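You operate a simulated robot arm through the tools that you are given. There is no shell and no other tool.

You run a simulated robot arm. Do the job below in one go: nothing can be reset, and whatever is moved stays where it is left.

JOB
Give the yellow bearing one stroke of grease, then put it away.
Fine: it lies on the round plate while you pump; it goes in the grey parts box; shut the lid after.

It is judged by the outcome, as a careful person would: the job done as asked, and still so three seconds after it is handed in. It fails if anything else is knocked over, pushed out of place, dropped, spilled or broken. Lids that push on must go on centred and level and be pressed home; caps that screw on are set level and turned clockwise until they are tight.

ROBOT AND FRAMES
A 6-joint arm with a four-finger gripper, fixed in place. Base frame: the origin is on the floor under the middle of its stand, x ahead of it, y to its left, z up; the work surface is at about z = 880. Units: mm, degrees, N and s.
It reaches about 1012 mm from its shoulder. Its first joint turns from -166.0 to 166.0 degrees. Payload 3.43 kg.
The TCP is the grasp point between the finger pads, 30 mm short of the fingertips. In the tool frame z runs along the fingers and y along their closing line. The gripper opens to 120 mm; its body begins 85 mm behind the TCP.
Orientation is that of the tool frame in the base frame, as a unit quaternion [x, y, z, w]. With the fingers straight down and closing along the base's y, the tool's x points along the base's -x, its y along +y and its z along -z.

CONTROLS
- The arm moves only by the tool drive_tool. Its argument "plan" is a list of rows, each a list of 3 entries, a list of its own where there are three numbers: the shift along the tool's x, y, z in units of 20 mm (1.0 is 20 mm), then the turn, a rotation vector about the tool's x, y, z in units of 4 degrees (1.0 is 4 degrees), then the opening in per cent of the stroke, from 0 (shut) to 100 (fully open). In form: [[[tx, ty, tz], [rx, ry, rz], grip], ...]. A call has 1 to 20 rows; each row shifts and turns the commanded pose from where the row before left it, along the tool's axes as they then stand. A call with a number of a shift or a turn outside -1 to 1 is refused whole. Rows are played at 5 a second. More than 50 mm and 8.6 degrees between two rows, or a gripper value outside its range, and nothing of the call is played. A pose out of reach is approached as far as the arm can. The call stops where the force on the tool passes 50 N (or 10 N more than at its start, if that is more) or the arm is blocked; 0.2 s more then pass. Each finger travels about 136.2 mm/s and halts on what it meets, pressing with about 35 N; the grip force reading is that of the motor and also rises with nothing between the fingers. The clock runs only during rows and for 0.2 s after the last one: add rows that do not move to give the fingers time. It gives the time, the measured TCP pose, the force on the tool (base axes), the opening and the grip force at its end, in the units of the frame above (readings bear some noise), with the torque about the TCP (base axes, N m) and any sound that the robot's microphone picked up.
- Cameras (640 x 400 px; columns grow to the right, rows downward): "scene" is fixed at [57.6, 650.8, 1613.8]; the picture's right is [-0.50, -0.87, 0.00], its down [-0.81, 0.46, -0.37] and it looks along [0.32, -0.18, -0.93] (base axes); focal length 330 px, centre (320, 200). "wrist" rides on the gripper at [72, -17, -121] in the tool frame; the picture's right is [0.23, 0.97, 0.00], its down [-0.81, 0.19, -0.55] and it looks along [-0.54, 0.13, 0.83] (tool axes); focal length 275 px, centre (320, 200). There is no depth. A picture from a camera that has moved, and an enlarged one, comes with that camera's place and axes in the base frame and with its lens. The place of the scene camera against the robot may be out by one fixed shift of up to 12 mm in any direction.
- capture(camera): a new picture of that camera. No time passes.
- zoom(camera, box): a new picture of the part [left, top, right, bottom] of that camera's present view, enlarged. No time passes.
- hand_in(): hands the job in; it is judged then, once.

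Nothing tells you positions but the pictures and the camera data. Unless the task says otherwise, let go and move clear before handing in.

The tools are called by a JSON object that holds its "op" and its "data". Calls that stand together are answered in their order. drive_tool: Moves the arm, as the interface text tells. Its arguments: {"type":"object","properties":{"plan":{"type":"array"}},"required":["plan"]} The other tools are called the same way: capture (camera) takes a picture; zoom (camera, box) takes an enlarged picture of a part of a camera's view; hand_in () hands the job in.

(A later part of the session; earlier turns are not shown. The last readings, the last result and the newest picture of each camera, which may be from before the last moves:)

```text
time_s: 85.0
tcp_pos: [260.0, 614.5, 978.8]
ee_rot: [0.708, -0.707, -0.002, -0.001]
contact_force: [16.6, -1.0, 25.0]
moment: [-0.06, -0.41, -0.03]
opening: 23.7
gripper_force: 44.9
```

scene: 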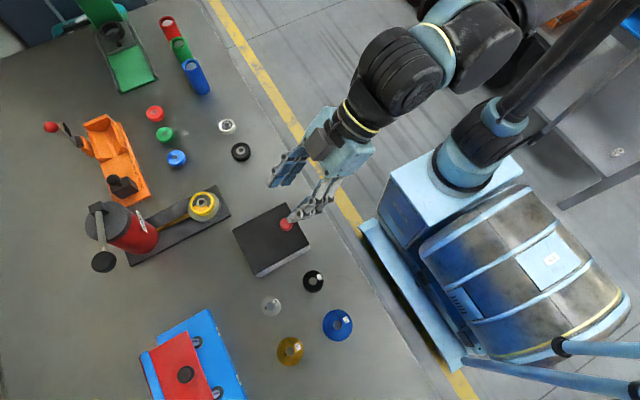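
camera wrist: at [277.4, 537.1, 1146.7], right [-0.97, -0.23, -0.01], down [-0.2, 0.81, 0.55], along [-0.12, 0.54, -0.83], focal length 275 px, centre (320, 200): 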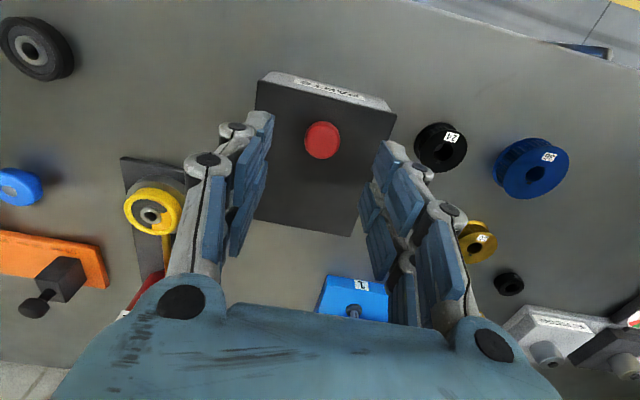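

The sideways and vertical forces come from holding the knob rigidly while the lid only slides. I'll let go and instead push the knob from its front side with shut fingers, which constrains nothing else.

{"op": "drive_tool", "data": {"plan": [[[0, 0, 0], [0, 0, 0], 40], [[0, 0, 0], [0, 0, 0], 60], [[0, 0, 0], [0, 0, 0], 60], [[0, 0, -0.5], [0, 0, 0], 60], [[0, 0, -1], [0, 0, 0], 60], [[0, 0, 0], [0, 0, 0], 60]]}}

{"op": "drive_tool", "data": {"plan": [[[0.6, 0, -0.5], [0, 0, 0], 40], [[1, 0, 0], [0, 0, 0], 20], [[1, 0, 0], [0, 0, 0], 0], [[0.6, 0, 0], [0, 0, 0], 0], [[0, 0, 0], [0, 0, 0], 0]]}}

{"op": "capture", "data": {"camera": "wrist"}}

{"op": "zoom", "data": {"camera": "scene", "box": [210, 170, 350, 290]}}

```text
time_s: 86.4
tcp_pos: [259.5, 614.1, 1008.8]
ee_rot: [0.708, -0.706, -0.002, -0.001]
contact_force: [0.2, 1.0, -0.9]
moment: [-0.01, 0.03, 0.0]
opening: 72.0
gripper_force: 0.0
```

```text
time_s: 87.6
tcp_pos: [260.6, 550.2, 1017.4]
ee_rot: [0.708, -0.706, -0.001, 0.0]
contact_force: [-0.5, 0.3, -0.4]
moment: [0.0, 0.01, 0.01]
opening: 0.0
gripper_force: 34.1
```

```text
taken
camera wrist: at [277.7, 478.1, 1136.9], right [-0.97, -0.23, 0.0], down [-0.19, 0.81, 0.55], along [-0.13, 0.54, -0.83], focal length 275 px, centre (320, 200)
```

wrist: 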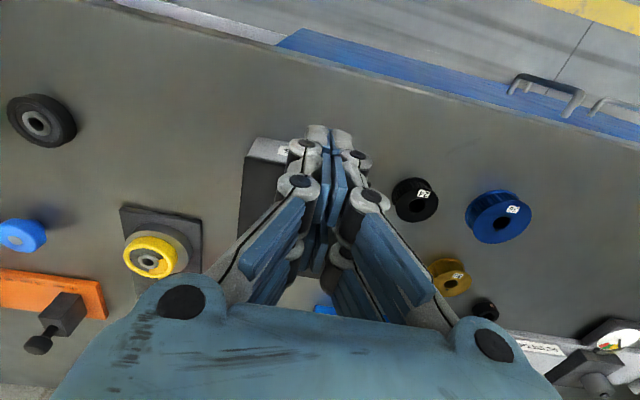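

```text
3.33 times, centred on (280, 230) of scene
camera zoom: at [57.6, 650.8, 1613.8], right [-0.5, -0.87, 0.0], down [-0.81, 0.46, -0.37], along [0.32, -0.18, -0.93], focal length 1098 px, centre (453, 100)
```

zoom: 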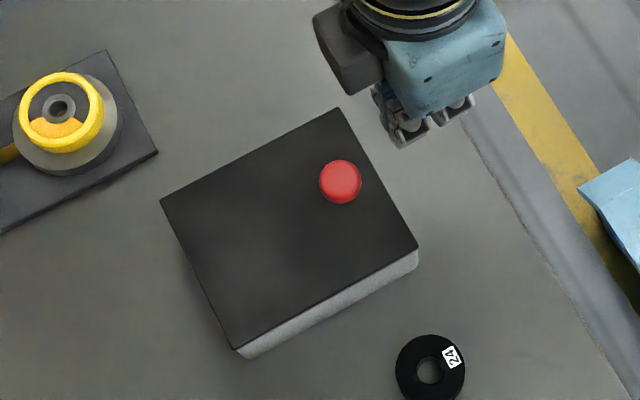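

{"op": "drive_tool", "data": {"plan": [[[0, 0, 0.7], [0, 0, 0], 0], [[0, 0, 0.7], [0, 0, 0], 0], [[0, 0, 0.7], [0, 0, 0], 0], [[-0.5, 0, 0], [0, 0, 0], 0], [[-0.5, 0, 0], [0, 0, 0], 0], [[0, 0, 0], [0, 0, 0], 0]]}}

{"op": "drive_tool", "data": {"plan": [[[-0.3, 0, 0], [0, 0, 0], 0], [[-0.3, 0, 0], [0, 0, 0], 0], [[-0.3, 0, 0], [0, 0, 0], 0], [[-0.3, 0, 0], [0, 0, 0], 0], [[0, 0, 0], [0, 0, 0], 0]]}}

{"op": "zoom", "data": {"camera": "scene", "box": [210, 170, 350, 290]}}

```text
time_s: 89.0
tcp_pos: [259.5, 568.6, 973.7]
ee_rot: [0.708, -0.707, -0.001, 0.0]
contact_force: [0.2, -0.5, -0.5]
moment: [-0.01, 0.04, 0.01]
opening: 0.0
gripper_force: 33.5
```

```text
time_s: 90.2
tcp_pos: [259.9, 594.1, 975.3]
ee_rot: [0.708, -0.706, -0.002, 0.0]
contact_force: [0.0, 0.5, 0.2]
moment: [0.0, 0.0, 0.0]
opening: 0.2
gripper_force: 33.3
```

```text
3.33 times, centred on (280, 230) of scene
camera zoom: at [57.6, 650.8, 1613.8], right [-0.5, -0.87, 0.0], down [-0.81, 0.46, -0.37], along [0.32, -0.18, -0.93], focal length 1098 px, centre (453, 100)
```

zoom: 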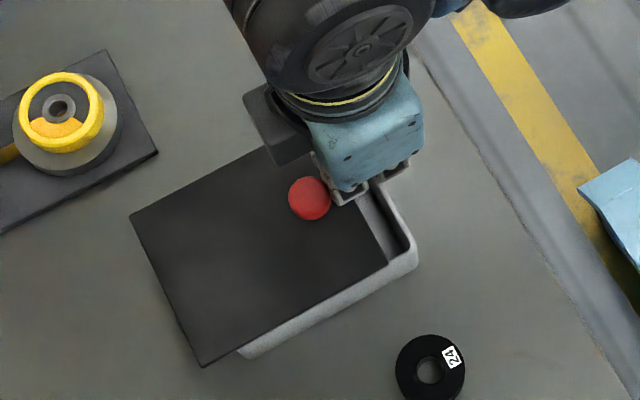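

The lid slides easily and the open box interior is appearing. I'll keep pushing.

{"op": "drive_tool", "data": {"plan": [[[-0.4, 0, 0], [0, 0, 0], 0], [[-0.4, 0, 0], [0, 0, 0], 0], [[-0.4, 0, 0], [0, 0, 0], 0], [[-0.4, 0, 0], [0, 0, 0], 0], [[-0.4, 0, 0], [0, 0, 0], 0], [[0, 0, 0], [0, 0, 0], 0]]}}

{"op": "zoom", "data": {"camera": "scene", "box": [180, 150, 350, 300]}}

```text
time_s: 91.6
tcp_pos: [259.2, 634.6, 974.5]
ee_rot: [-0.707, 0.707, 0.001, -0.001]
contact_force: [0.2, -0.2, 0.7]
moment: [0.0, -0.02, 0.02]
opening: 0.0
gripper_force: 33.7
```

```text
2.67 times, centred on (265, 225) of scene
camera zoom: at [57.6, 650.8, 1613.8], right [-0.5, -0.87, 0.0], down [-0.81, 0.46, -0.37], along [0.32, -0.18, -0.93], focal length 879 px, centre (467, 133)
```

zoom: 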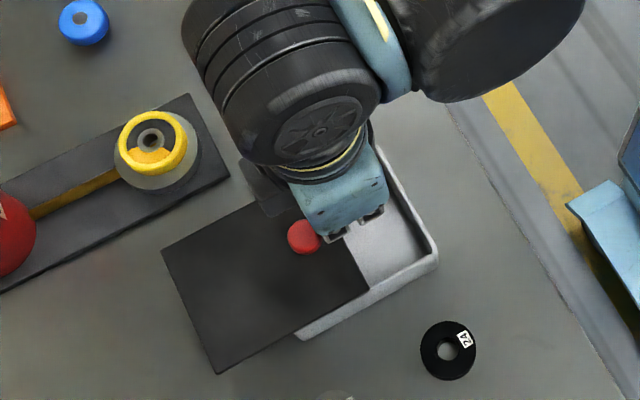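

{"op": "drive_tool", "data": {"plan": [[[-0.3, 0, 0], [0, 0, 0], 0], [[-0.3, 0, 0], [0, 0, 0], 0], [[-0.3, 0, 0], [0, 0, 0], 0], [[-0.3, 0, 0], [0, 0, 0], 0], [[0, 0, 0], [0, 0, 0], 0]]}}

{"op": "zoom", "data": {"camera": "scene", "box": [180, 150, 350, 300]}}

```text
time_s: 92.8
tcp_pos: [261.6, 659.2, 974.1]
ee_rot: [0.708, -0.706, -0.001, 0.0]
contact_force: [-0.4, 0.5, -0.5]
moment: [-0.01, 0.0, -0.04]
opening: 0.0
gripper_force: 33.5
```

```text
2.67 times, centred on (265, 225) of scene
camera zoom: at [57.6, 650.8, 1613.8], right [-0.5, -0.87, 0.0], down [-0.81, 0.46, -0.37], along [0.32, -0.18, -0.93], focal length 879 px, centre (467, 133)
```

zoom: 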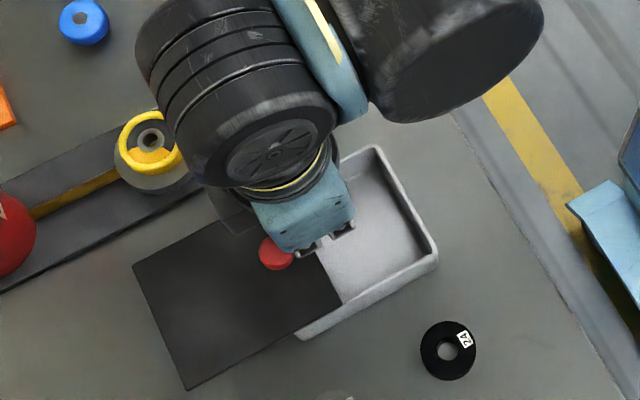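

{"op": "drive_tool", "data": {"plan": [[[-0.2, 0, 0], [0, 0, 0], 0], [[-0.2, 0, 0], [0, 0, 0], 0], [[0, 0, 0], [0, 0, 0], 0]]}}

{"op": "drive_tool", "data": {"plan": [[[-0.2, 0, 0], [0, 0, 0], 0], [[-0.2, 0, 0], [0, 0, 0], 0], [[0, 0, 0], [0, 0, 0], 0]]}}

{"op": "zoom", "data": {"camera": "scene", "box": [180, 150, 350, 300]}}

```text
time_s: 93.6
tcp_pos: [259.8, 665.7, 974.9]
ee_rot: [0.708, -0.707, -0.002, 0.0]
contact_force: [0.2, -0.6, 0.5]
moment: [-0.03, -0.01, -0.02]
opening: 5.9
gripper_force: 33.4
```

```text
time_s: 94.4
tcp_pos: [260.0, 674.1, 973.3]
ee_rot: [0.708, -0.706, -0.002, 0.0]
contact_force: [-0.4, 0.0, 1.1]
moment: [-0.01, 0.0, 0.0]
opening: 0.0
gripper_force: 33.5
```

```text
2.67 times, centred on (265, 225) of scene
camera zoom: at [57.6, 650.8, 1613.8], right [-0.5, -0.87, 0.0], down [-0.81, 0.46, -0.37], along [0.32, -0.18, -0.93], focal length 879 px, centre (467, 133)
```

zoom: 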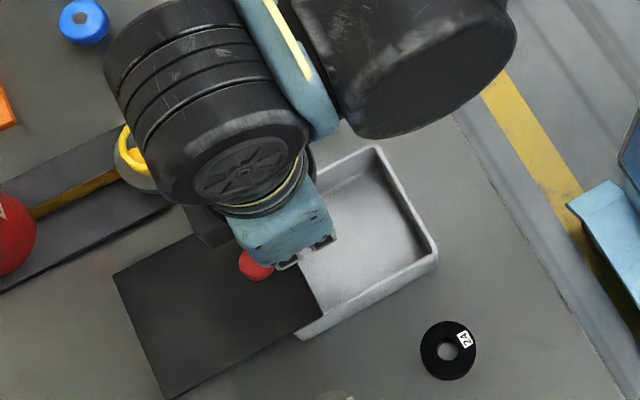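

{"op": "drive_tool", "data": {"plan": [[[-0.2, 0, 0], [0, 0, 0], 0], [[-0.2, 0, 0], [0, 0, 0], 0], [[0, 0, 0], [0, 0, 0], 0]]}}

{"op": "drive_tool", "data": {"plan": [[[0.5, 0, 0], [0, 0, 0], 0], [[1, 0, -0.5], [0, 0, 0], 0], [[1, 0, -1], [0, 0, 0], 0], [[0, 0, -1], [0, 0, 0], 0], [[0, 0, -1], [0, 0, 0], 0], [[0, 0, -1], [0, 0, 0], 0], [[0, 0, -1], [0, 0, 0], 0], [[0, 0, 0], [0, 0, 0], 0]]}}

{"op": "capture", "data": {"camera": "wrist"}}

{"op": "zoom", "data": {"camera": "scene", "box": [180, 150, 350, 300]}}

```text
time_s: 95.2
tcp_pos: [259.7, 682.0, 975.6]
ee_rot: [0.708, -0.706, -0.001, -0.001]
contact_force: [0.1, 0.3, 0.3]
moment: [0.0, -0.02, 0.04]
opening: 0.0
gripper_force: 33.4
```

```text
time_s: 97.0
tcp_pos: [258.7, 632.3, 1085.3]
ee_rot: [0.708, -0.706, -0.002, 0.0]
contact_force: [-0.4, 0.5, 0.1]
moment: [0.0, -0.02, 0.03]
opening: 0.0
gripper_force: 33.1
```

```text
taken
camera wrist: at [276.8, 560.1, 1205.7], right [-0.97, -0.23, 0.0], down [-0.19, 0.81, 0.55], along [-0.13, 0.54, -0.83], focal length 275 px, centre (320, 200)
```

wrist: 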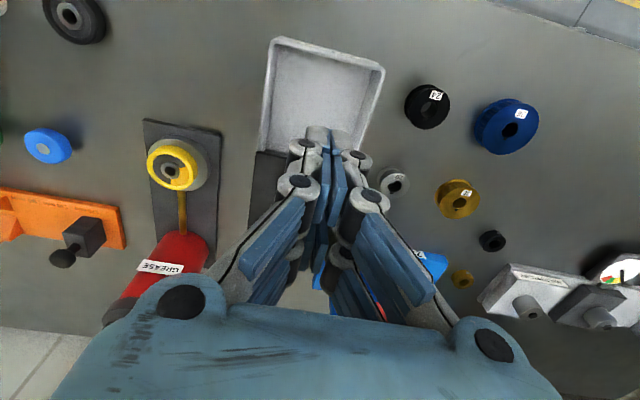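

```text
2.67 times, centred on (265, 225) of scene
camera zoom: at [57.6, 650.8, 1613.8], right [-0.5, -0.87, 0.0], down [-0.81, 0.46, -0.37], along [0.32, -0.18, -0.93], focal length 879 px, centre (467, 133)
```

zoom: 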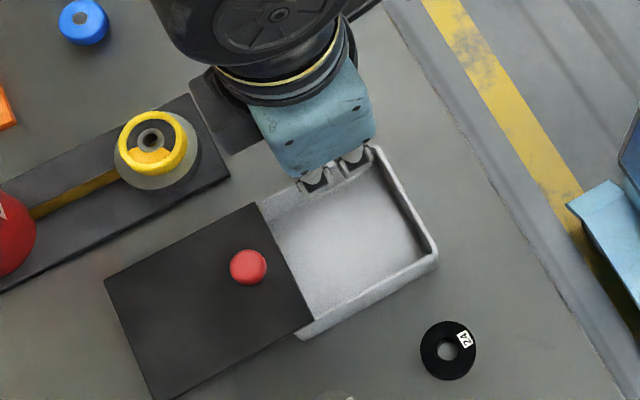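

The lid is fully open and the box is empty. I'll look at the interior size and at the bearing before fetching it.

{"op": "zoom", "data": {"camera": "wrist", "box": [240, 20, 400, 140]}}

{"op": "zoom", "data": {"camera": "wrist", "box": [130, 110, 230, 210]}}

{"op": "zoom", "data": {"camera": "scene", "box": [180, 170, 240, 230]}}

```text
3.33 times, centred on (320, 80) of wrist
camera zoom: at [276.8, 560.1, 1205.7], right [-0.97, -0.23, 0.0], down [-0.19, 0.81, 0.55], along [-0.13, 0.54, -0.83], focal length 918 px, centre (320, 600)
```

zoom: 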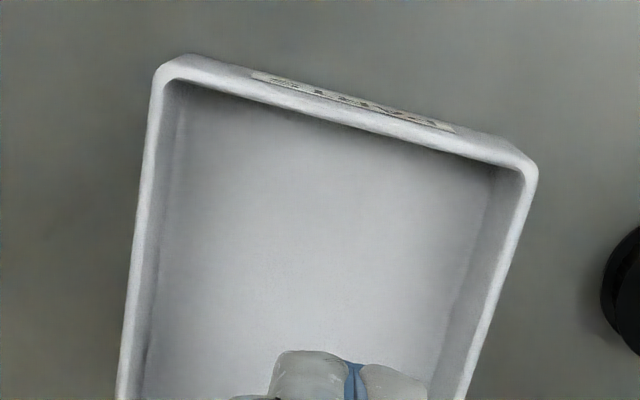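

```text
4.00 times, centred on (180, 160) of wrist
camera zoom: at [276.8, 560.1, 1205.7], right [-0.97, -0.23, 0.0], down [-0.19, 0.81, 0.55], along [-0.13, 0.54, -0.83], focal length 1101 px, centre (880, 360)
```

zoom: 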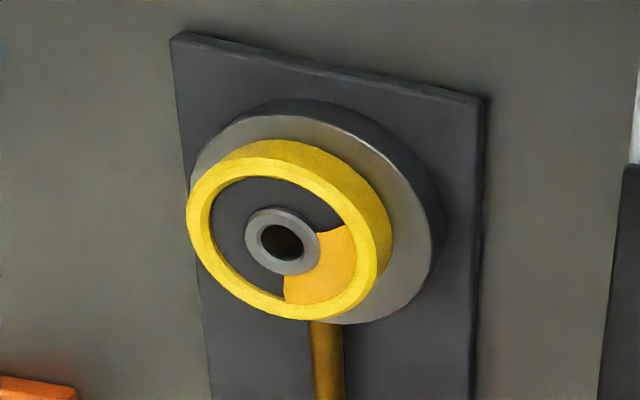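

```text
6.67 times, centred on (210, 200) of scene
camera zoom: at [57.6, 650.8, 1613.8], right [-0.5, -0.87, 0.0], down [-0.81, 0.46, -0.37], along [0.32, -0.18, -0.93], focal length 2197 px, centre (1053, 200)
```

zoom: 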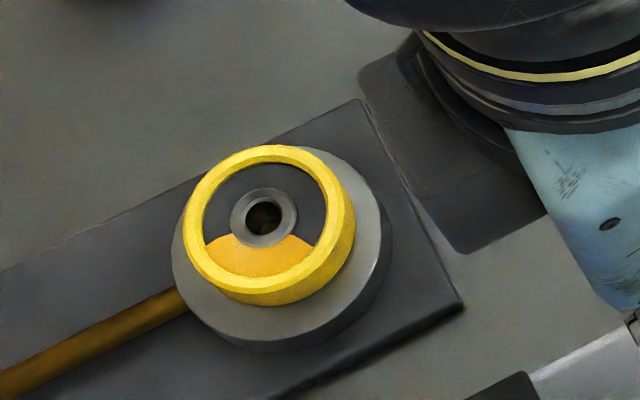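

The grease shows as one filled sector on the bearing, so one stroke was delivered. The box interior is x 213–309 and y 589 to the lid edge at about 694. I'll grip the bearing closing along y, so first I'll yaw the tool back.

{"op": "drive_tool", "data": {"plan": [[[0, 0, 0], [0, 0, 1], 40], [[0, 0, 0], [0, 0, 1], 65], [[0, 0, 0], [0, 0, 1], 65], [[0, 0, 0], [0, 0, 1], 65], [[0, 0, 0], [0, 0, 1], 65], [[0, 0, 0], [0, 0, 1], 65], [[0, 0, 0], [0, 0, 1], 65], [[0, 0, 0], [0, 0, 1], 65], [[0, 0, 0], [0, 0, 1], 65], [[0, 0, 0], [0, 0, 1], 65], [[0, 0, 0], [0, 0, 1], 65], [[0, 0, 0], [0, 0, 1], 65], [[0, 0, 0], [0, 0, 1], 65], [[0, 0, 0], [0, 0, 1], 65], [[0, 0, 0], [0, 0, 1], 65], [[0, 0, 0], [0, 0, 1], 65], [[0, 0, 0], [0, 0, 1], 65], [[0, 0, 0], [0, 0, 1], 65], [[0, 0, 0], [0, 0, 1], 65], [[0, 0, 0], [0, 0, 1], 65]]}}

{"op": "drive_tool", "data": {"plan": [[[0, 0, 0], [0, 0, 0.85], 65], [[0, 0, 0], [0, 0, 0.85], 65], [[0, 0, 0], [0, 0, 0.8], 65], [[0, 0, 0], [0, 0, 0], 65]]}}

```text
time_s: 101.2
tcp_pos: [261.5, 632.0, 1085.9]
ee_rot: [-0.087, 0.996, 0.002, -0.001]
contact_force: [0.5, 0.6, 0.8]
moment: [-0.02, 0.0, 0.0]
opening: 78.1
gripper_force: 0.0
```

```text
time_s: 102.2
tcp_pos: [260.7, 631.6, 1086.3]
ee_rot: [-0.001, 1.0, 0.001, -0.001]
contact_force: [0.2, 0.3, -0.2]
moment: [-0.04, 0.0, -0.03]
opening: 78.1
gripper_force: 0.1
```

{"op": "drive_tool", "data": {"plan": [[[-0.94, 0.74, 0], [0, 0, 0], 65], [[-0.94, 0.74, 0], [0, 0, 0], 65], [[-0.94, 0.74, 0.3], [0, 0, 0], 65], [[-0.94, 0.74, 0.5], [0, 0, 0], 65], [[-0.94, 0.74, 0.5], [0, 0, 0], 65], [[-0.94, 0.74, 0.5], [0, 0, 0], 65], [[-0.94, 0.74, 0.5], [0, 0, 0], 65], [[-0.94, 0.74, 0.5], [0, 0, 0], 65], [[0, 0, 0], [0, 0, 0], 65]]}}

{"op": "capture", "data": {"camera": "wrist"}}

{"op": "zoom", "data": {"camera": "wrist", "box": [240, 60, 400, 240]}}

```text
time_s: 104.2
tcp_pos: [411.5, 750.6, 1029.2]
ee_rot: [-0.001, 1.0, 0.001, -0.001]
contact_force: [0.3, -0.2, 0.2]
moment: [0.01, 0.0, -0.03]
opening: 78.2
gripper_force: 0.0
```

```text
taken
camera wrist: at [339.9, 732.9, 1149.3], right [-0.23, 0.97, 0.0], down [0.81, 0.19, 0.55], along [0.54, 0.13, -0.83], focal length 275 px, centre (320, 200)
```

wrist: 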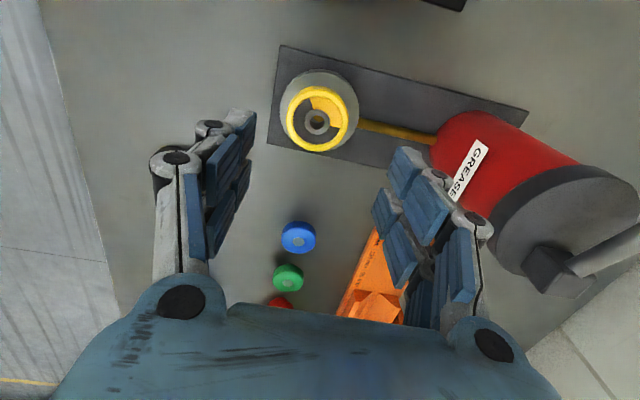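

```text
2.22 times, centred on (320, 150) of wrist
camera zoom: at [339.9, 732.9, 1149.3], right [-0.23, 0.97, 0.0], down [0.81, 0.19, 0.55], along [0.54, 0.13, -0.83], focal length 612 px, centre (320, 311)
```

zoom: 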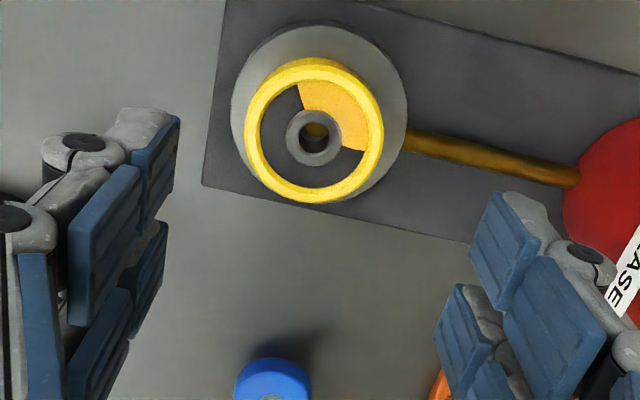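

{"op": "drive_tool", "data": {"plan": [[[0, -0.12, 1], [0, 0, 0], 65], [[0, 0, 1], [0, 0, 0], 65], [[0, 0, 1], [0, 0, 0], 65], [[0, 0, 1], [0, 0, 0], 65], [[0, 0, 0.35], [0, 0, 0], 65], [[0, 0, 0], [0, 0, 0], 65]]}}

{"op": "zoom", "data": {"camera": "wrist", "box": [200, 60, 440, 240]}}

```text
time_s: 105.6
tcp_pos: [410.8, 747.5, 942.7]
ee_rot: [-0.001, 1.0, 0.001, -0.001]
contact_force: [0.0, -0.5, -0.2]
moment: [0.0, 0.0, -0.03]
opening: 78.0
gripper_force: 0.0
```

```text
2.22 times, centred on (320, 150) of wrist
camera zoom: at [339.5, 731.3, 1062.3], right [-0.23, 0.97, 0.0], down [0.81, 0.19, 0.55], along [0.54, 0.13, -0.83], focal length 612 px, centre (320, 311)
```

zoom: 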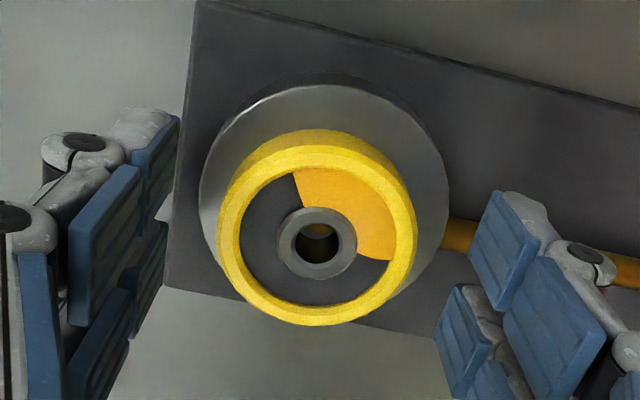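

{"op": "drive_tool", "data": {"plan": [[[0, 0, 0.22], [0, 0, 0], 65], [[0, 0, 0], [0, 0, 0], 55], [[0, 0, 0], [0, 0, 0], 46], [[0, 0, 0], [0, 0, 0], 30], [[0, 0, 0], [0, 0, 0], 30], [[0, 0, 0], [0, 0, 0], 30]]}}

{"op": "zoom", "data": {"camera": "wrist", "box": [200, 60, 440, 240]}}

```text
time_s: 107.0
tcp_pos: [410.4, 747.7, 937.3]
ee_rot: [-0.001, 1.0, 0.001, -0.001]
contact_force: [0.2, -0.9, 1.7]
moment: [-0.05, -0.03, -0.01]
opening: 51.6
gripper_force: 34.7
```

```text
2.22 times, centred on (320, 150) of wrist
camera zoom: at [340.0, 730.7, 1057.9], right [-0.23, 0.97, 0.0], down [0.81, 0.19, 0.55], along [0.54, 0.13, -0.83], focal length 612 px, centre (320, 311)
```

zoom: 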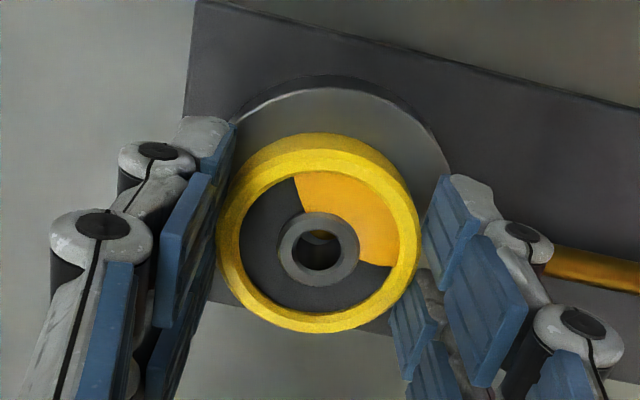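

Gripped. I'll lift and carry it over the open box.

{"op": "drive_tool", "data": {"plan": [[[0, 0, -0.5], [0, 0, 0], 30], [[0, 0, -1], [0, 0, 0], 30], [[0, 0, -1], [0, 0, 0], 30], [[0, 0, -1], [0, 0, 0], 30], [[0, 0, -1], [0, 0, 0], 30], [[0, 0, -0.7], [0, 0, 0], 30], [[0, 0, 0], [0, 0, 0], 30]]}}

{"op": "drive_tool", "data": {"plan": [[[0.934, -0.66, 0], [0, 0, 0], 30], [[0.934, -0.66, 0], [0, 0, 0], 30], [[0.934, -0.66, 0], [0, 0, 0], 30], [[0.934, -0.66, 0], [0, 0, 0], 30], [[0.934, -0.66, 0], [0, 0, 0], 30], [[0.934, -0.66, 0], [0, 0, 0], 30], [[0.934, -0.66, 0], [0, 0, 0], 30], [[0.934, -0.66, 0], [0, 0, 0], 30], [[0, 0, 0], [0, 0, 0], 30]]}}

{"op": "capture", "data": {"camera": "wrist"}}

{"op": "zoom", "data": {"camera": "scene", "box": [180, 150, 350, 300]}}

```text
time_s: 108.6
tcp_pos: [410.1, 748.4, 1041.9]
ee_rot: [-0.001, 1.0, 0.0, -0.001]
contact_force: [0.4, -0.4, -0.6]
moment: [0.01, 0.03, -0.01]
opening: 51.7
gripper_force: 34.7
```

```text
time_s: 110.6
tcp_pos: [260.0, 641.8, 1041.4]
ee_rot: [-0.001, 1.0, 0.001, -0.001]
contact_force: [-0.5, 0.4, -1.0]
moment: [0.05, -0.01, -0.02]
opening: 51.5
gripper_force: 35.3
```

```text
taken
camera wrist: at [188.6, 624.0, 1161.0], right [-0.23, 0.97, 0.0], down [0.81, 0.19, 0.55], along [0.54, 0.13, -0.83], focal length 275 px, centre (320, 200)
```

wrist: 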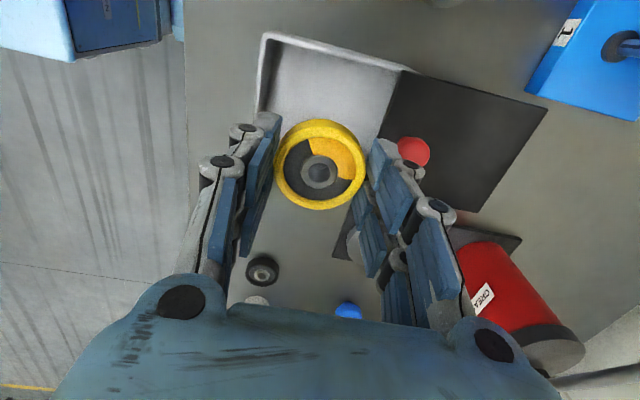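

```text
2.67 times, centred on (265, 225) of scene
camera zoom: at [57.6, 650.8, 1613.8], right [-0.5, -0.87, 0.0], down [-0.81, 0.46, -0.37], along [0.32, -0.18, -0.93], focal length 879 px, centre (467, 133)
```

zoom: 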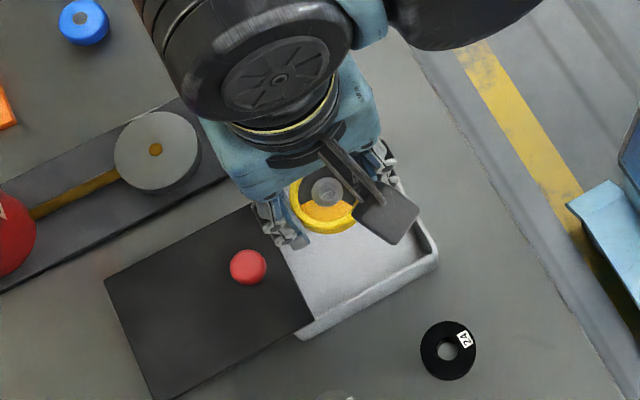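

{"op": "drive_tool", "data": {"plan": [[[-0.05, 0.06, 1], [0, 0, 0], 30], [[0, 0, 1], [0, 0, 0], 30], [[0, 0, 1], [0, 0, 0], 30], [[0, 0, 1], [0, 0, 0], 30], [[0, 0, 0.3], [0, 0, 0], 30], [[0, 0, 0], [0, 0, 0], 30]]}}

{"op": "capture", "data": {"camera": "wrist"}}

{"op": "zoom", "data": {"camera": "wrist", "box": [180, 40, 460, 250]}}

{"op": "zoom", "data": {"camera": "scene", "box": [210, 170, 330, 280]}}

```text
time_s: 112.0
tcp_pos: [262.0, 643.2, 956.1]
ee_rot: [-0.002, 1.0, 0.001, -0.001]
contact_force: [-0.3, 0.9, -0.8]
moment: [0.0, 0.02, -0.01]
opening: 51.8
gripper_force: 35.1
```

```text
taken
camera wrist: at [190.9, 625.9, 1075.0], right [-0.23, 0.97, 0.0], down [0.81, 0.19, 0.55], along [0.54, 0.13, -0.83], focal length 275 px, centre (320, 200)
```

wrist: 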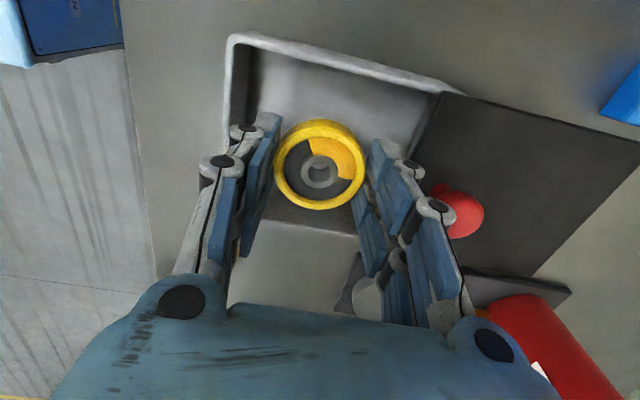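

```text
1.90 times, centred on (320, 145) of wrist
camera zoom: at [190.9, 625.9, 1075.0], right [-0.23, 0.97, 0.0], down [0.81, 0.19, 0.55], along [0.54, 0.13, -0.83], focal length 524 px, centre (320, 305)
```

zoom: 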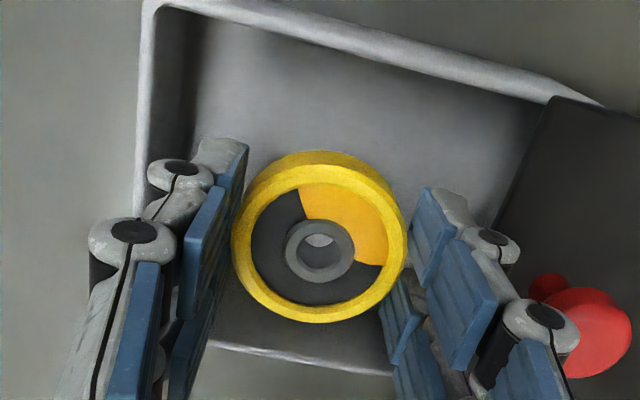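

```text
3.64 times, centred on (270, 225) of scene
camera zoom: at [57.6, 650.8, 1613.8], right [-0.5, -0.87, 0.0], down [-0.81, 0.46, -0.37], along [0.32, -0.18, -0.93], focal length 1198 px, centre (502, 109)
```

zoom: 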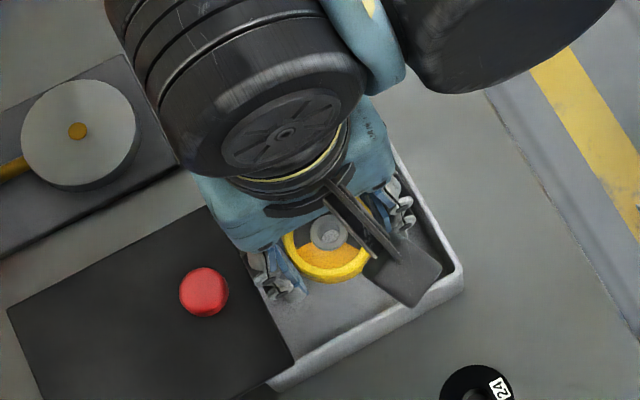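

{"op": "drive_tool", "data": {"plan": [[[0, 0, 0.4], [0, 0, 0], 30], [[0, 0, 0.4], [0, 0, 0], 30], [[0, 0, 0.4], [0, 0, 0], 30], [[0, 0, 0], [0, 0, 0], 30]]}}

{"op": "zoom", "data": {"camera": "wrist", "box": [180, 40, 460, 250]}}

```text
time_s: 113.0
tcp_pos: [262.0, 644.2, 932.7]
ee_rot: [-0.001, 1.0, 0.001, -0.001]
contact_force: [-0.5, -0.2, -0.1]
moment: [0.0, 0.02, -0.01]
opening: 51.4
gripper_force: 35.0
```

```text
1.90 times, centred on (320, 145) of wrist
camera zoom: at [191.1, 626.5, 1051.6], right [-0.23, 0.97, 0.0], down [0.81, 0.19, 0.55], along [0.54, 0.13, -0.83], focal length 524 px, centre (320, 305)
```

zoom: 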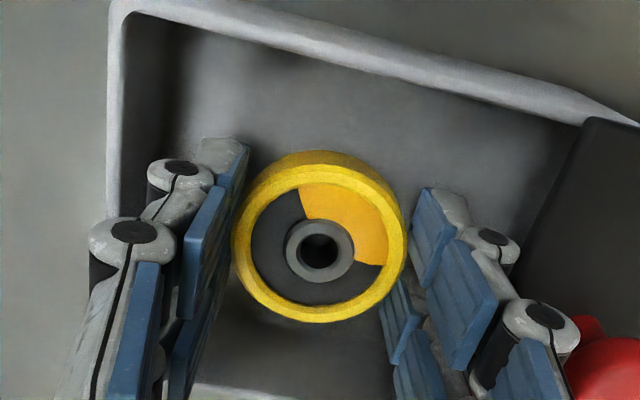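

{"op": "drive_tool", "data": {"plan": [[[0, 0, 0.2], [0, 0, 0], 30], [[0, 0, 0], [0, 0, 0], 30]]}}

{"op": "drive_tool", "data": {"plan": [[[0, 0, 0.1], [0, 0, 0], 30], [[0, 0, 0], [0, 0, 0], 30]]}}

{"op": "drive_tool", "data": {"plan": [[[0, 0, 0.075], [0, 0, 0], 30], [[0, 0, 0], [0, 0, 0], 30]]}}

```text
time_s: 113.6
tcp_pos: [261.7, 644.3, 926.6]
ee_rot: [0.0, 1.0, 0.0, -0.001]
contact_force: [0.5, -0.4, -0.1]
moment: [0.01, 0.02, -0.02]
opening: 51.5
gripper_force: 34.7
```

```text
time_s: 114.2
tcp_pos: [263.3, 643.3, 925.9]
ee_rot: [0.0, 1.0, 0.001, 0.0]
contact_force: [-1.0, 0.0, 0.5]
moment: [0.02, 0.01, -0.01]
opening: 51.7
gripper_force: 35.0
```

```text
time_s: 114.8
tcp_pos: [262.2, 643.2, 924.8]
ee_rot: [0.0, 1.0, 0.0, -0.001]
contact_force: [0.2, 0.7, -1.1]
moment: [0.0, -0.01, 0.02]
opening: 51.4
gripper_force: 34.9
```

{"op": "drive_tool", "data": {"plan": [[[0, 0, 0.075], [0, 0, 0], 30], [[0, 0, 0], [0, 0, 0], 30]]}}

{"op": "drive_tool", "data": {"plan": [[[0, 0, 0.05], [0, 0, 0], 30], [[0, 0, 0], [0, 0, 0], 30]]}}

```text
time_s: 115.4
tcp_pos: [262.0, 642.8, 922.2]
ee_rot: [-0.001, 1.0, 0.0, -0.001]
contact_force: [0.3, -1.2, -0.7]
moment: [0.02, 0.0, -0.01]
opening: 51.3
gripper_force: 35.0
```

```text
time_s: 116.0
tcp_pos: [263.0, 642.9, 921.6]
ee_rot: [-0.001, 1.0, 0.002, -0.001]
contact_force: [0.4, -0.1, -0.4]
moment: [0.01, 0.0, -0.03]
opening: 51.5
gripper_force: 34.7
```

{"op": "drive_tool", "data": {"plan": [[[0, 0, 0.05], [0, 0, 0], 30], [[0, 0, 0], [0, 0, 0], 30]]}}

{"op": "drive_tool", "data": {"plan": [[[0, 0, 0.04], [0, 0, 0], 30], [[0, 0, 0], [0, 0, 0], 30]]}}

```text
time_s: 116.6
tcp_pos: [261.9, 642.2, 921.4]
ee_rot: [-0.002, 1.0, 0.001, -0.001]
contact_force: [1.3, 2.7, 7.9]
moment: [0.04, -0.02, 0.01]
opening: 51.4
gripper_force: 34.5
```

```text
time_s: 117.2
tcp_pos: [261.9, 641.4, 920.5]
ee_rot: [-0.001, 1.0, 0.0, 0.0]
contact_force: [5.4, 7.6, 30.6]
moment: [0.26, -0.19, 0.04]
opening: 51.3
gripper_force: 34.9
```

The bearing is on the box floor. I'll ease off and open just a little, then rise straight out.

{"op": "drive_tool", "data": {"plan": [[[0, 0, -0.05], [0, 0, 0], 30], [[0, 0, 0], [0, 0, 0], 44], [[0, 0, 0], [0, 0, 0], 47], [[0, 0, 0], [0, 0, 0], 48], [[0, 0, 0], [0, 0, 0], 48]]}}

{"op": "zoom", "data": {"camera": "wrist", "box": [180, 40, 460, 250]}}

```text
time_s: 118.4
tcp_pos: [262.4, 643.4, 920.2]
ee_rot: [-0.001, 1.0, 0.001, -0.001]
contact_force: [0.7, -0.8, 0.2]
moment: [-0.04, -0.03, 0.0]
opening: 57.5
gripper_force: 0.0
```

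```text
1.90 times, centred on (320, 145) of wrist
camera zoom: at [190.9, 625.4, 1040.8], right [-0.23, 0.97, 0.0], down [0.81, 0.19, 0.55], along [0.54, 0.13, -0.83], focal length 524 px, centre (320, 305)
```

zoom: 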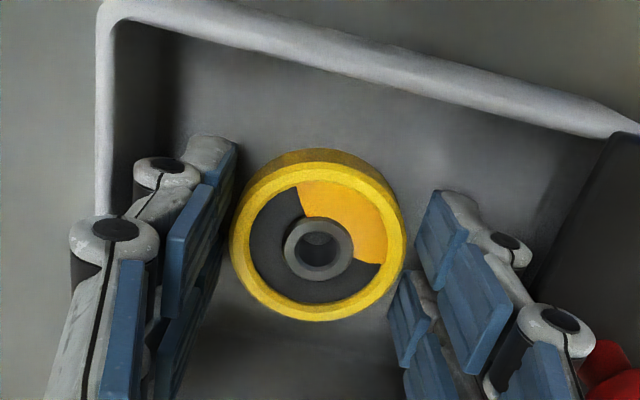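

{"op": "drive_tool", "data": {"plan": [[[0, 0, -0.3], [0, 0, 0], 48], [[0, 0, -0.6], [0, 0, 0], 48], [[0, 0, -1], [0, 0, 0], 48], [[0, 0, -1], [0, 0, 0], 48], [[0, 0, -1], [0, 0, 0], 48], [[0, 0, -1], [0, 0, 0], 48], [[0, 0, -1], [0, 0, 0], 48], [[0, 0, -1], [0, 0, 0], 48], [[0, 0, 0], [0, 0, 0], 48]]}}

{"op": "capture", "data": {"camera": "wrist"}}

{"op": "zoom", "data": {"camera": "scene", "box": [180, 150, 350, 300]}}

```text
time_s: 120.4
tcp_pos: [261.6, 641.8, 1057.5]
ee_rot: [0.0, 1.0, 0.001, -0.001]
contact_force: [0.6, -1.0, 0.4]
moment: [-0.01, 0.02, 0.0]
opening: 57.9
gripper_force: 0.1
```

```text
taken
camera wrist: at [191.2, 625.3, 1177.9], right [-0.23, 0.97, 0.0], down [0.81, 0.19, 0.55], along [0.54, 0.13, -0.83], focal length 275 px, centre (320, 200)
```

wrist: 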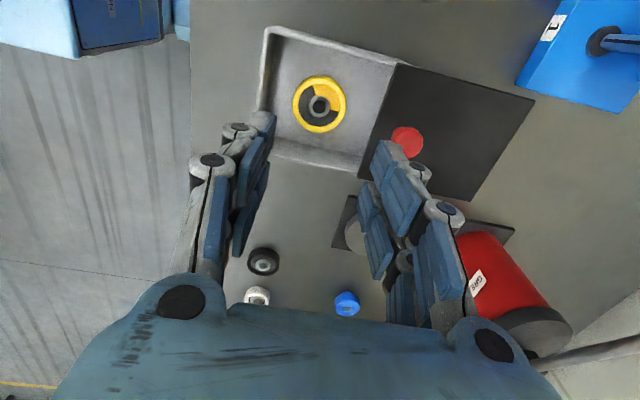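

```text
2.67 times, centred on (265, 225) of scene
camera zoom: at [57.6, 650.8, 1613.8], right [-0.5, -0.87, 0.0], down [-0.81, 0.46, -0.37], along [0.32, -0.18, -0.93], focal length 879 px, centre (467, 133)
```

zoom: 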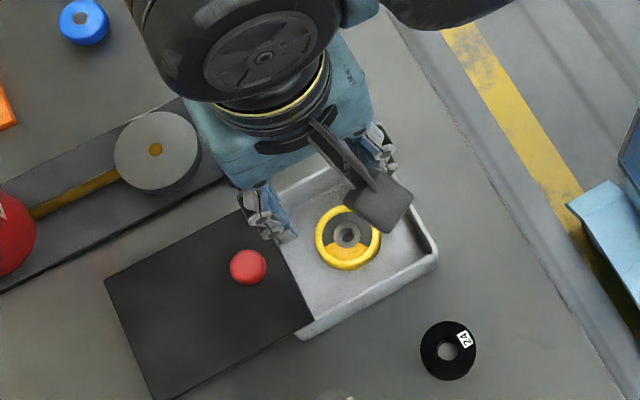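

The bearing is in the box. Now I'll shut the lid: closed fingers go behind the knob (the +y side) and push it back towards −y.

{"op": "drive_tool", "data": {"plan": [[[0, 0.97, 0], [0, 0, 0], 30], [[0, 0.97, 0], [0, 0, 0], 10], [[0, 0.97, 0], [0, 0, 0], 0], [[0, 0.97, 0], [0, 0, 0], 0], [[0, 0.97, 0], [0, 0, 0], 0], [[0, 0.97, 0], [0, 0, 0], 0], [[0, 0.97, 0], [0, 0, 0], 0], [[0, 0, 0], [0, 0, 0], 0]]}}

{"op": "capture", "data": {"camera": "wrist"}}

{"op": "capture", "data": {"camera": "scene"}}

```text
time_s: 122.2
tcp_pos: [261.8, 779.8, 1060.5]
ee_rot: [-0.002, 1.0, 0.001, 0.0]
contact_force: [-0.2, 1.0, -0.8]
moment: [0.0, 0.0, -0.02]
opening: 0.2
gripper_force: 33.1
```

```text
taken
camera wrist: at [190.0, 762.4, 1179.0], right [-0.23, 0.97, 0.0], down [0.81, 0.19, 0.55], along [0.54, 0.13, -0.83], focal length 275 px, centre (320, 200)
```

wrist: 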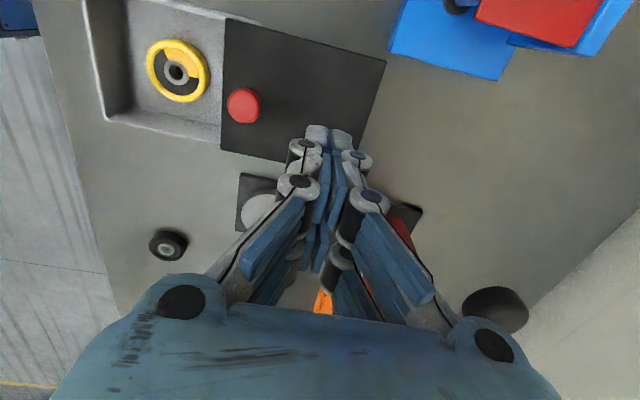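

```text
taken
```

scene: 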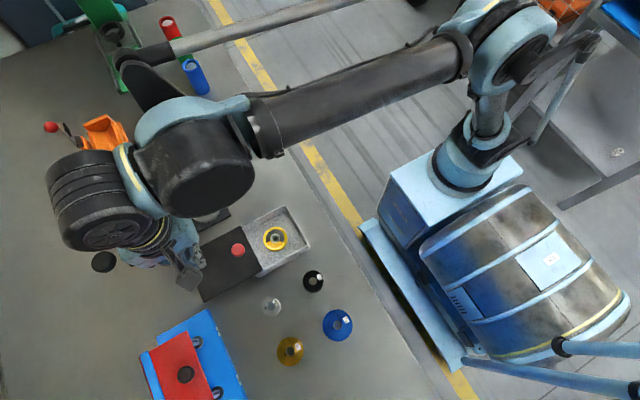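

{"op": "drive_tool", "data": {"plan": [[[0, -0.6, 0], [0, 0, 0], 0], [[0, -0.6, 0], [0, 0, 0], 0], [[0, 0, 1], [0, 0, 0], 0], [[0, 0, 1], [0, 0, 0], 0], [[0, 0, 1], [0, 0, 0], 0], [[0, 0, 0.6], [0, 0, 0], 0], [[0, 0, 0], [0, 0, 0], 0]]}}

{"op": "capture", "data": {"camera": "wrist"}}

{"op": "zoom", "data": {"camera": "scene", "box": [80, 180, 320, 320]}}

```text
time_s: 123.8
tcp_pos: [262.0, 755.5, 986.5]
ee_rot: [-0.001, 1.0, 0.001, -0.001]
contact_force: [0.4, -0.9, -0.6]
moment: [-0.01, -0.02, 0.01]
opening: 0.0
gripper_force: 33.3
```

```text
taken
camera wrist: at [191.3, 738.0, 1106.7], right [-0.23, 0.97, 0.0], down [0.81, 0.19, 0.55], along [0.54, 0.13, -0.83], focal length 275 px, centre (320, 200)
```

wrist: 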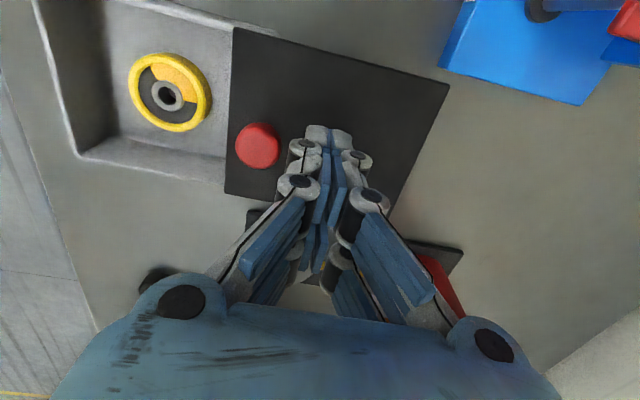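

```text
2.67 times, centred on (200, 250) of scene
camera zoom: at [57.6, 650.8, 1613.8], right [-0.5, -0.87, 0.0], down [-0.81, 0.46, -0.37], along [0.32, -0.18, -0.93], focal length 879 px, centre (640, 67)
```

zoom: 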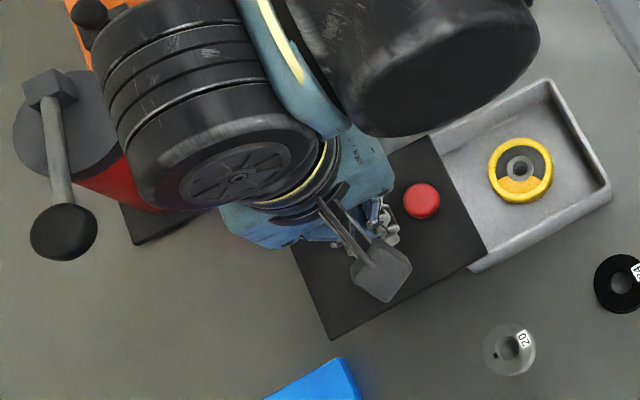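

{"op": "drive_tool", "data": {"plan": [[[0, 0, 0.5], [0, 0, 0], 0], [[0, -0.4, 0], [0, 0, 0], 0], [[0, -0.4, 0], [0, 0, 0], 0], [[0, -0.4, 0], [0, 0, 0], 0], [[0, -0.4, 0], [0, 0, 0], 0], [[0, -0.4, 0], [0, 0, 0], 0], [[0, -0.4, 0], [0, 0, 0], 0], [[0, -0.4, 0], [0, 0, 0], 0], [[0, 0, 0], [0, 0, 0], 0]]}}

{"op": "zoom", "data": {"camera": "scene", "box": [120, 160, 340, 320]}}

{"op": "capture", "data": {"camera": "wrist"}}

```text
time_s: 125.8
tcp_pos: [262.3, 699.7, 976.8]
ee_rot: [-0.001, 1.0, 0.001, 0.0]
contact_force: [0.4, -0.6, 0.2]
moment: [0.04, 0.01, 0.02]
opening: 0.1
gripper_force: 33.1
```

```text
2.50 times, centred on (230, 240) of scene
camera zoom: at [57.6, 650.8, 1613.8], right [-0.5, -0.87, 0.0], down [-0.81, 0.46, -0.37], along [0.32, -0.18, -0.93], focal length 824 px, centre (545, 100)
```

zoom: 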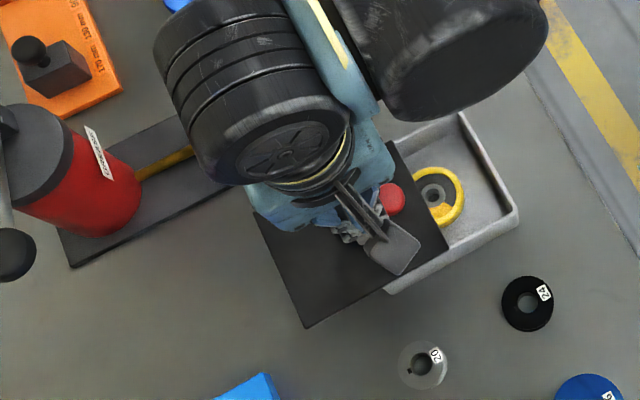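

```text
taken
camera wrist: at [191.0, 682.0, 1097.1], right [-0.23, 0.97, 0.0], down [0.81, 0.19, 0.55], along [0.54, 0.13, -0.83], focal length 275 px, centre (320, 200)
```

wrist: 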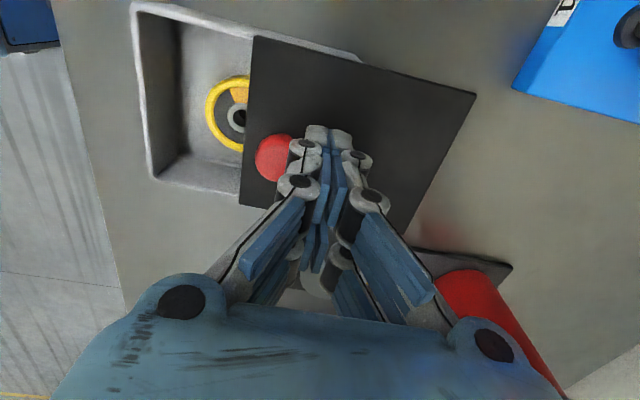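

The lid is closing smoothly over the bearing. I'll carry on, then slow down for the end stop.

{"op": "drive_tool", "data": {"plan": [[[0, -0.4, 0], [0, 0, 0], 0], [[0, -0.4, 0], [0, 0, 0], 0], [[0, -0.4, 0], [0, 0, 0], 0], [[0, -0.4, 0], [0, 0, 0], 0], [[0, -0.4, 0], [0, 0, 0], 0], [[0, -0.3, 0], [0, 0, 0], 0], [[0, 0, 0], [0, 0, 0], 0]]}}

{"op": "capture", "data": {"camera": "wrist"}}

{"op": "zoom", "data": {"camera": "scene", "box": [180, 160, 340, 300]}}

```text
time_s: 127.4
tcp_pos: [261.2, 653.0, 977.1]
ee_rot: [-0.001, 1.0, 0.001, -0.001]
contact_force: [0.2, -0.4, -0.4]
moment: [0.0, 0.0, 0.01]
opening: 0.0
gripper_force: 33.4
```

```text
taken
camera wrist: at [190.7, 635.9, 1096.9], right [-0.23, 0.97, 0.0], down [0.81, 0.19, 0.55], along [0.54, 0.13, -0.83], focal length 275 px, centre (320, 200)
```

wrist: 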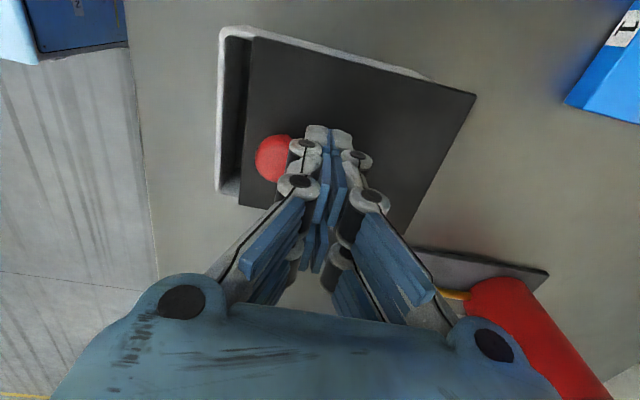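

```text
2.86 times, centred on (260, 230) of scene
camera zoom: at [57.6, 650.8, 1613.8], right [-0.5, -0.87, 0.0], down [-0.81, 0.46, -0.37], along [0.32, -0.18, -0.93], focal length 941 px, centre (491, 114)
```

zoom: 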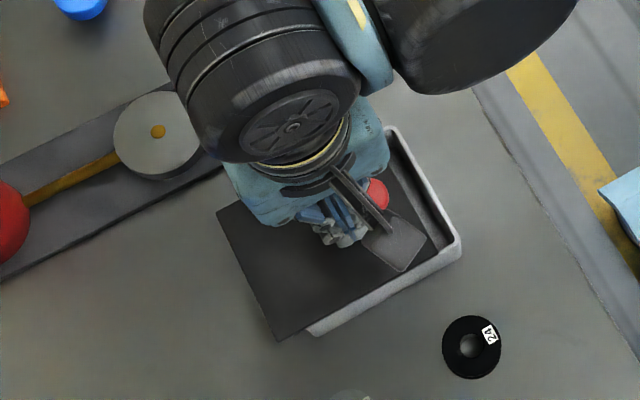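

{"op": "drive_tool", "data": {"plan": [[[0, -0.2, 0], [0, 0, 0], 0], [[0, -0.2, 0], [0, 0, 0], 0], [[0, -0.15, 0], [0, 0, 0], 0], [[0, 0, 0], [0, 0, 0], 0]]}}

{"op": "drive_tool", "data": {"plan": [[[0, -0.1, 0], [0, 0, 0], 0], [[0, 0, 0], [0, 0, 0], 0]]}}

{"op": "zoom", "data": {"camera": "wrist", "box": [180, 10, 480, 230]}}

```text
time_s: 128.4
tcp_pos: [260.8, 642.3, 976.7]
ee_rot: [-0.001, 1.0, 0.001, -0.001]
contact_force: [0.7, 0.7, 0.4]
moment: [0.0, 0.02, 0.02]
opening: 0.0
gripper_force: 33.9
```

```text
time_s: 129.0
tcp_pos: [260.9, 638.8, 977.3]
ee_rot: [-0.001, 1.0, 0.001, -0.001]
contact_force: [0.0, 0.5, 0.1]
moment: [-0.01, 0.0, -0.04]
opening: 0.0
gripper_force: 33.3
```

```text
1.82 times, centred on (330, 120) of wrist
camera zoom: at [190.9, 622.7, 1096.6], right [-0.23, 0.97, 0.0], down [0.81, 0.19, 0.55], along [0.54, 0.13, -0.83], focal length 500 px, centre (302, 346)
```

zoom: 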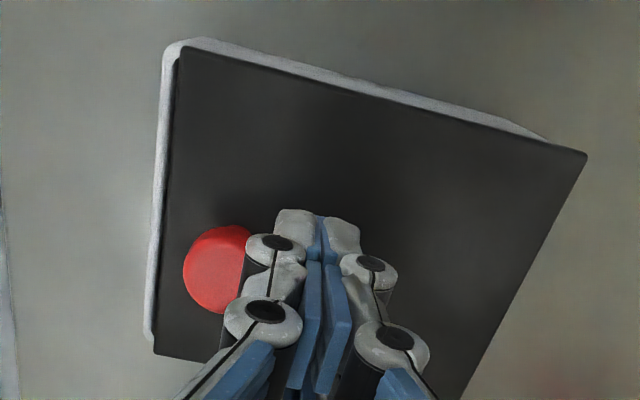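

{"op": "drive_tool", "data": {"plan": [[[0, -0.1, 0], [0, 0, 0], 0], [[0, 0, 0], [0, 0, 0], 0]]}}

{"op": "drive_tool", "data": {"plan": [[[0, -0.07, 0], [0, 0, 0], 0], [[0, 0, 0], [0, 0, 0], 0]]}}

{"op": "drive_tool", "data": {"plan": [[[0, -0.07, 0], [0, 0, 0], 0], [[0, 0, 0], [0, 0, 0], 0]]}}

{"op": "zoom", "data": {"camera": "wrist", "box": [180, 10, 480, 230]}}

```text
time_s: 129.6
tcp_pos: [262.3, 638.4, 977.4]
ee_rot: [-0.001, 1.0, 0.001, 0.0]
contact_force: [0.4, -0.1, -0.7]
moment: [-0.03, -0.01, -0.01]
opening: 0.2
gripper_force: 34.0
```

```text
time_s: 130.2
tcp_pos: [262.7, 636.9, 977.2]
ee_rot: [-0.001, 1.0, 0.0, -0.001]
contact_force: [-1.2, -0.6, -0.6]
moment: [0.04, 0.01, -0.01]
opening: 0.3
gripper_force: 33.7
```

```text
time_s: 130.8
tcp_pos: [262.0, 636.6, 977.8]
ee_rot: [-0.001, 1.0, 0.0, -0.001]
contact_force: [-0.1, -0.1, 0.2]
moment: [0.01, 0.02, 0.02]
opening: 0.0
gripper_force: 33.7
```

```text
1.82 times, centred on (330, 120) of wrist
camera zoom: at [190.7, 618.6, 1096.8], right [-0.23, 0.97, 0.0], down [0.81, 0.19, 0.55], along [0.54, 0.13, -0.83], focal length 500 px, centre (302, 346)
```

zoom: 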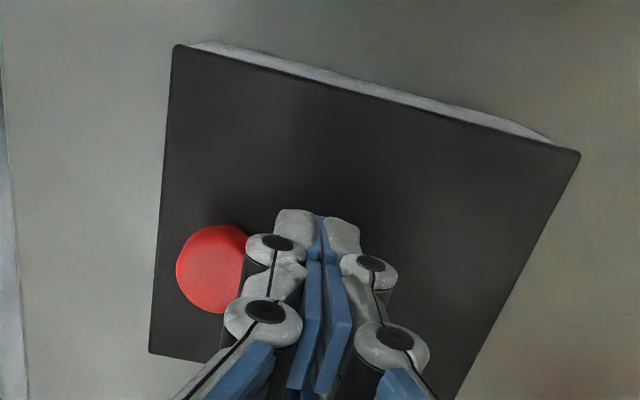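

{"op": "drive_tool", "data": {"plan": [[[0, -0.07, 0], [0, 0, 0], 0], [[0, 0, 0], [0, 0, 0], 0]]}}

{"op": "drive_tool", "data": {"plan": [[[0, -0.07, 0], [0, 0, 0], 0], [[0, 0, 0], [0, 0, 0], 0]]}}

{"op": "drive_tool", "data": {"plan": [[[0, -0.07, 0], [0, 0, 0], 0], [[0, 0, 0], [0, 0, 0], 0]]}}

```text
time_s: 131.4
tcp_pos: [261.9, 634.8, 976.0]
ee_rot: [-0.001, 1.0, 0.001, -0.001]
contact_force: [-0.1, 0.1, 0.3]
moment: [0.0, 0.0, 0.02]
opening: 0.0
gripper_force: 33.4
```

```text
time_s: 132.0
tcp_pos: [262.0, 634.3, 977.3]
ee_rot: [-0.001, 1.0, 0.0, 0.0]
contact_force: [-3.1, 9.9, 2.5]
moment: [0.22, 0.08, -0.07]
opening: 0.0
gripper_force: 33.1
```

```text
time_s: 132.6
tcp_pos: [261.1, 632.5, 976.4]
ee_rot: [-0.001, 1.0, 0.002, 0.0]
contact_force: [-2.1, 36.4, 13.0]
moment: [0.7, 0.12, -0.2]
opening: 0.2
gripper_force: 33.9
```

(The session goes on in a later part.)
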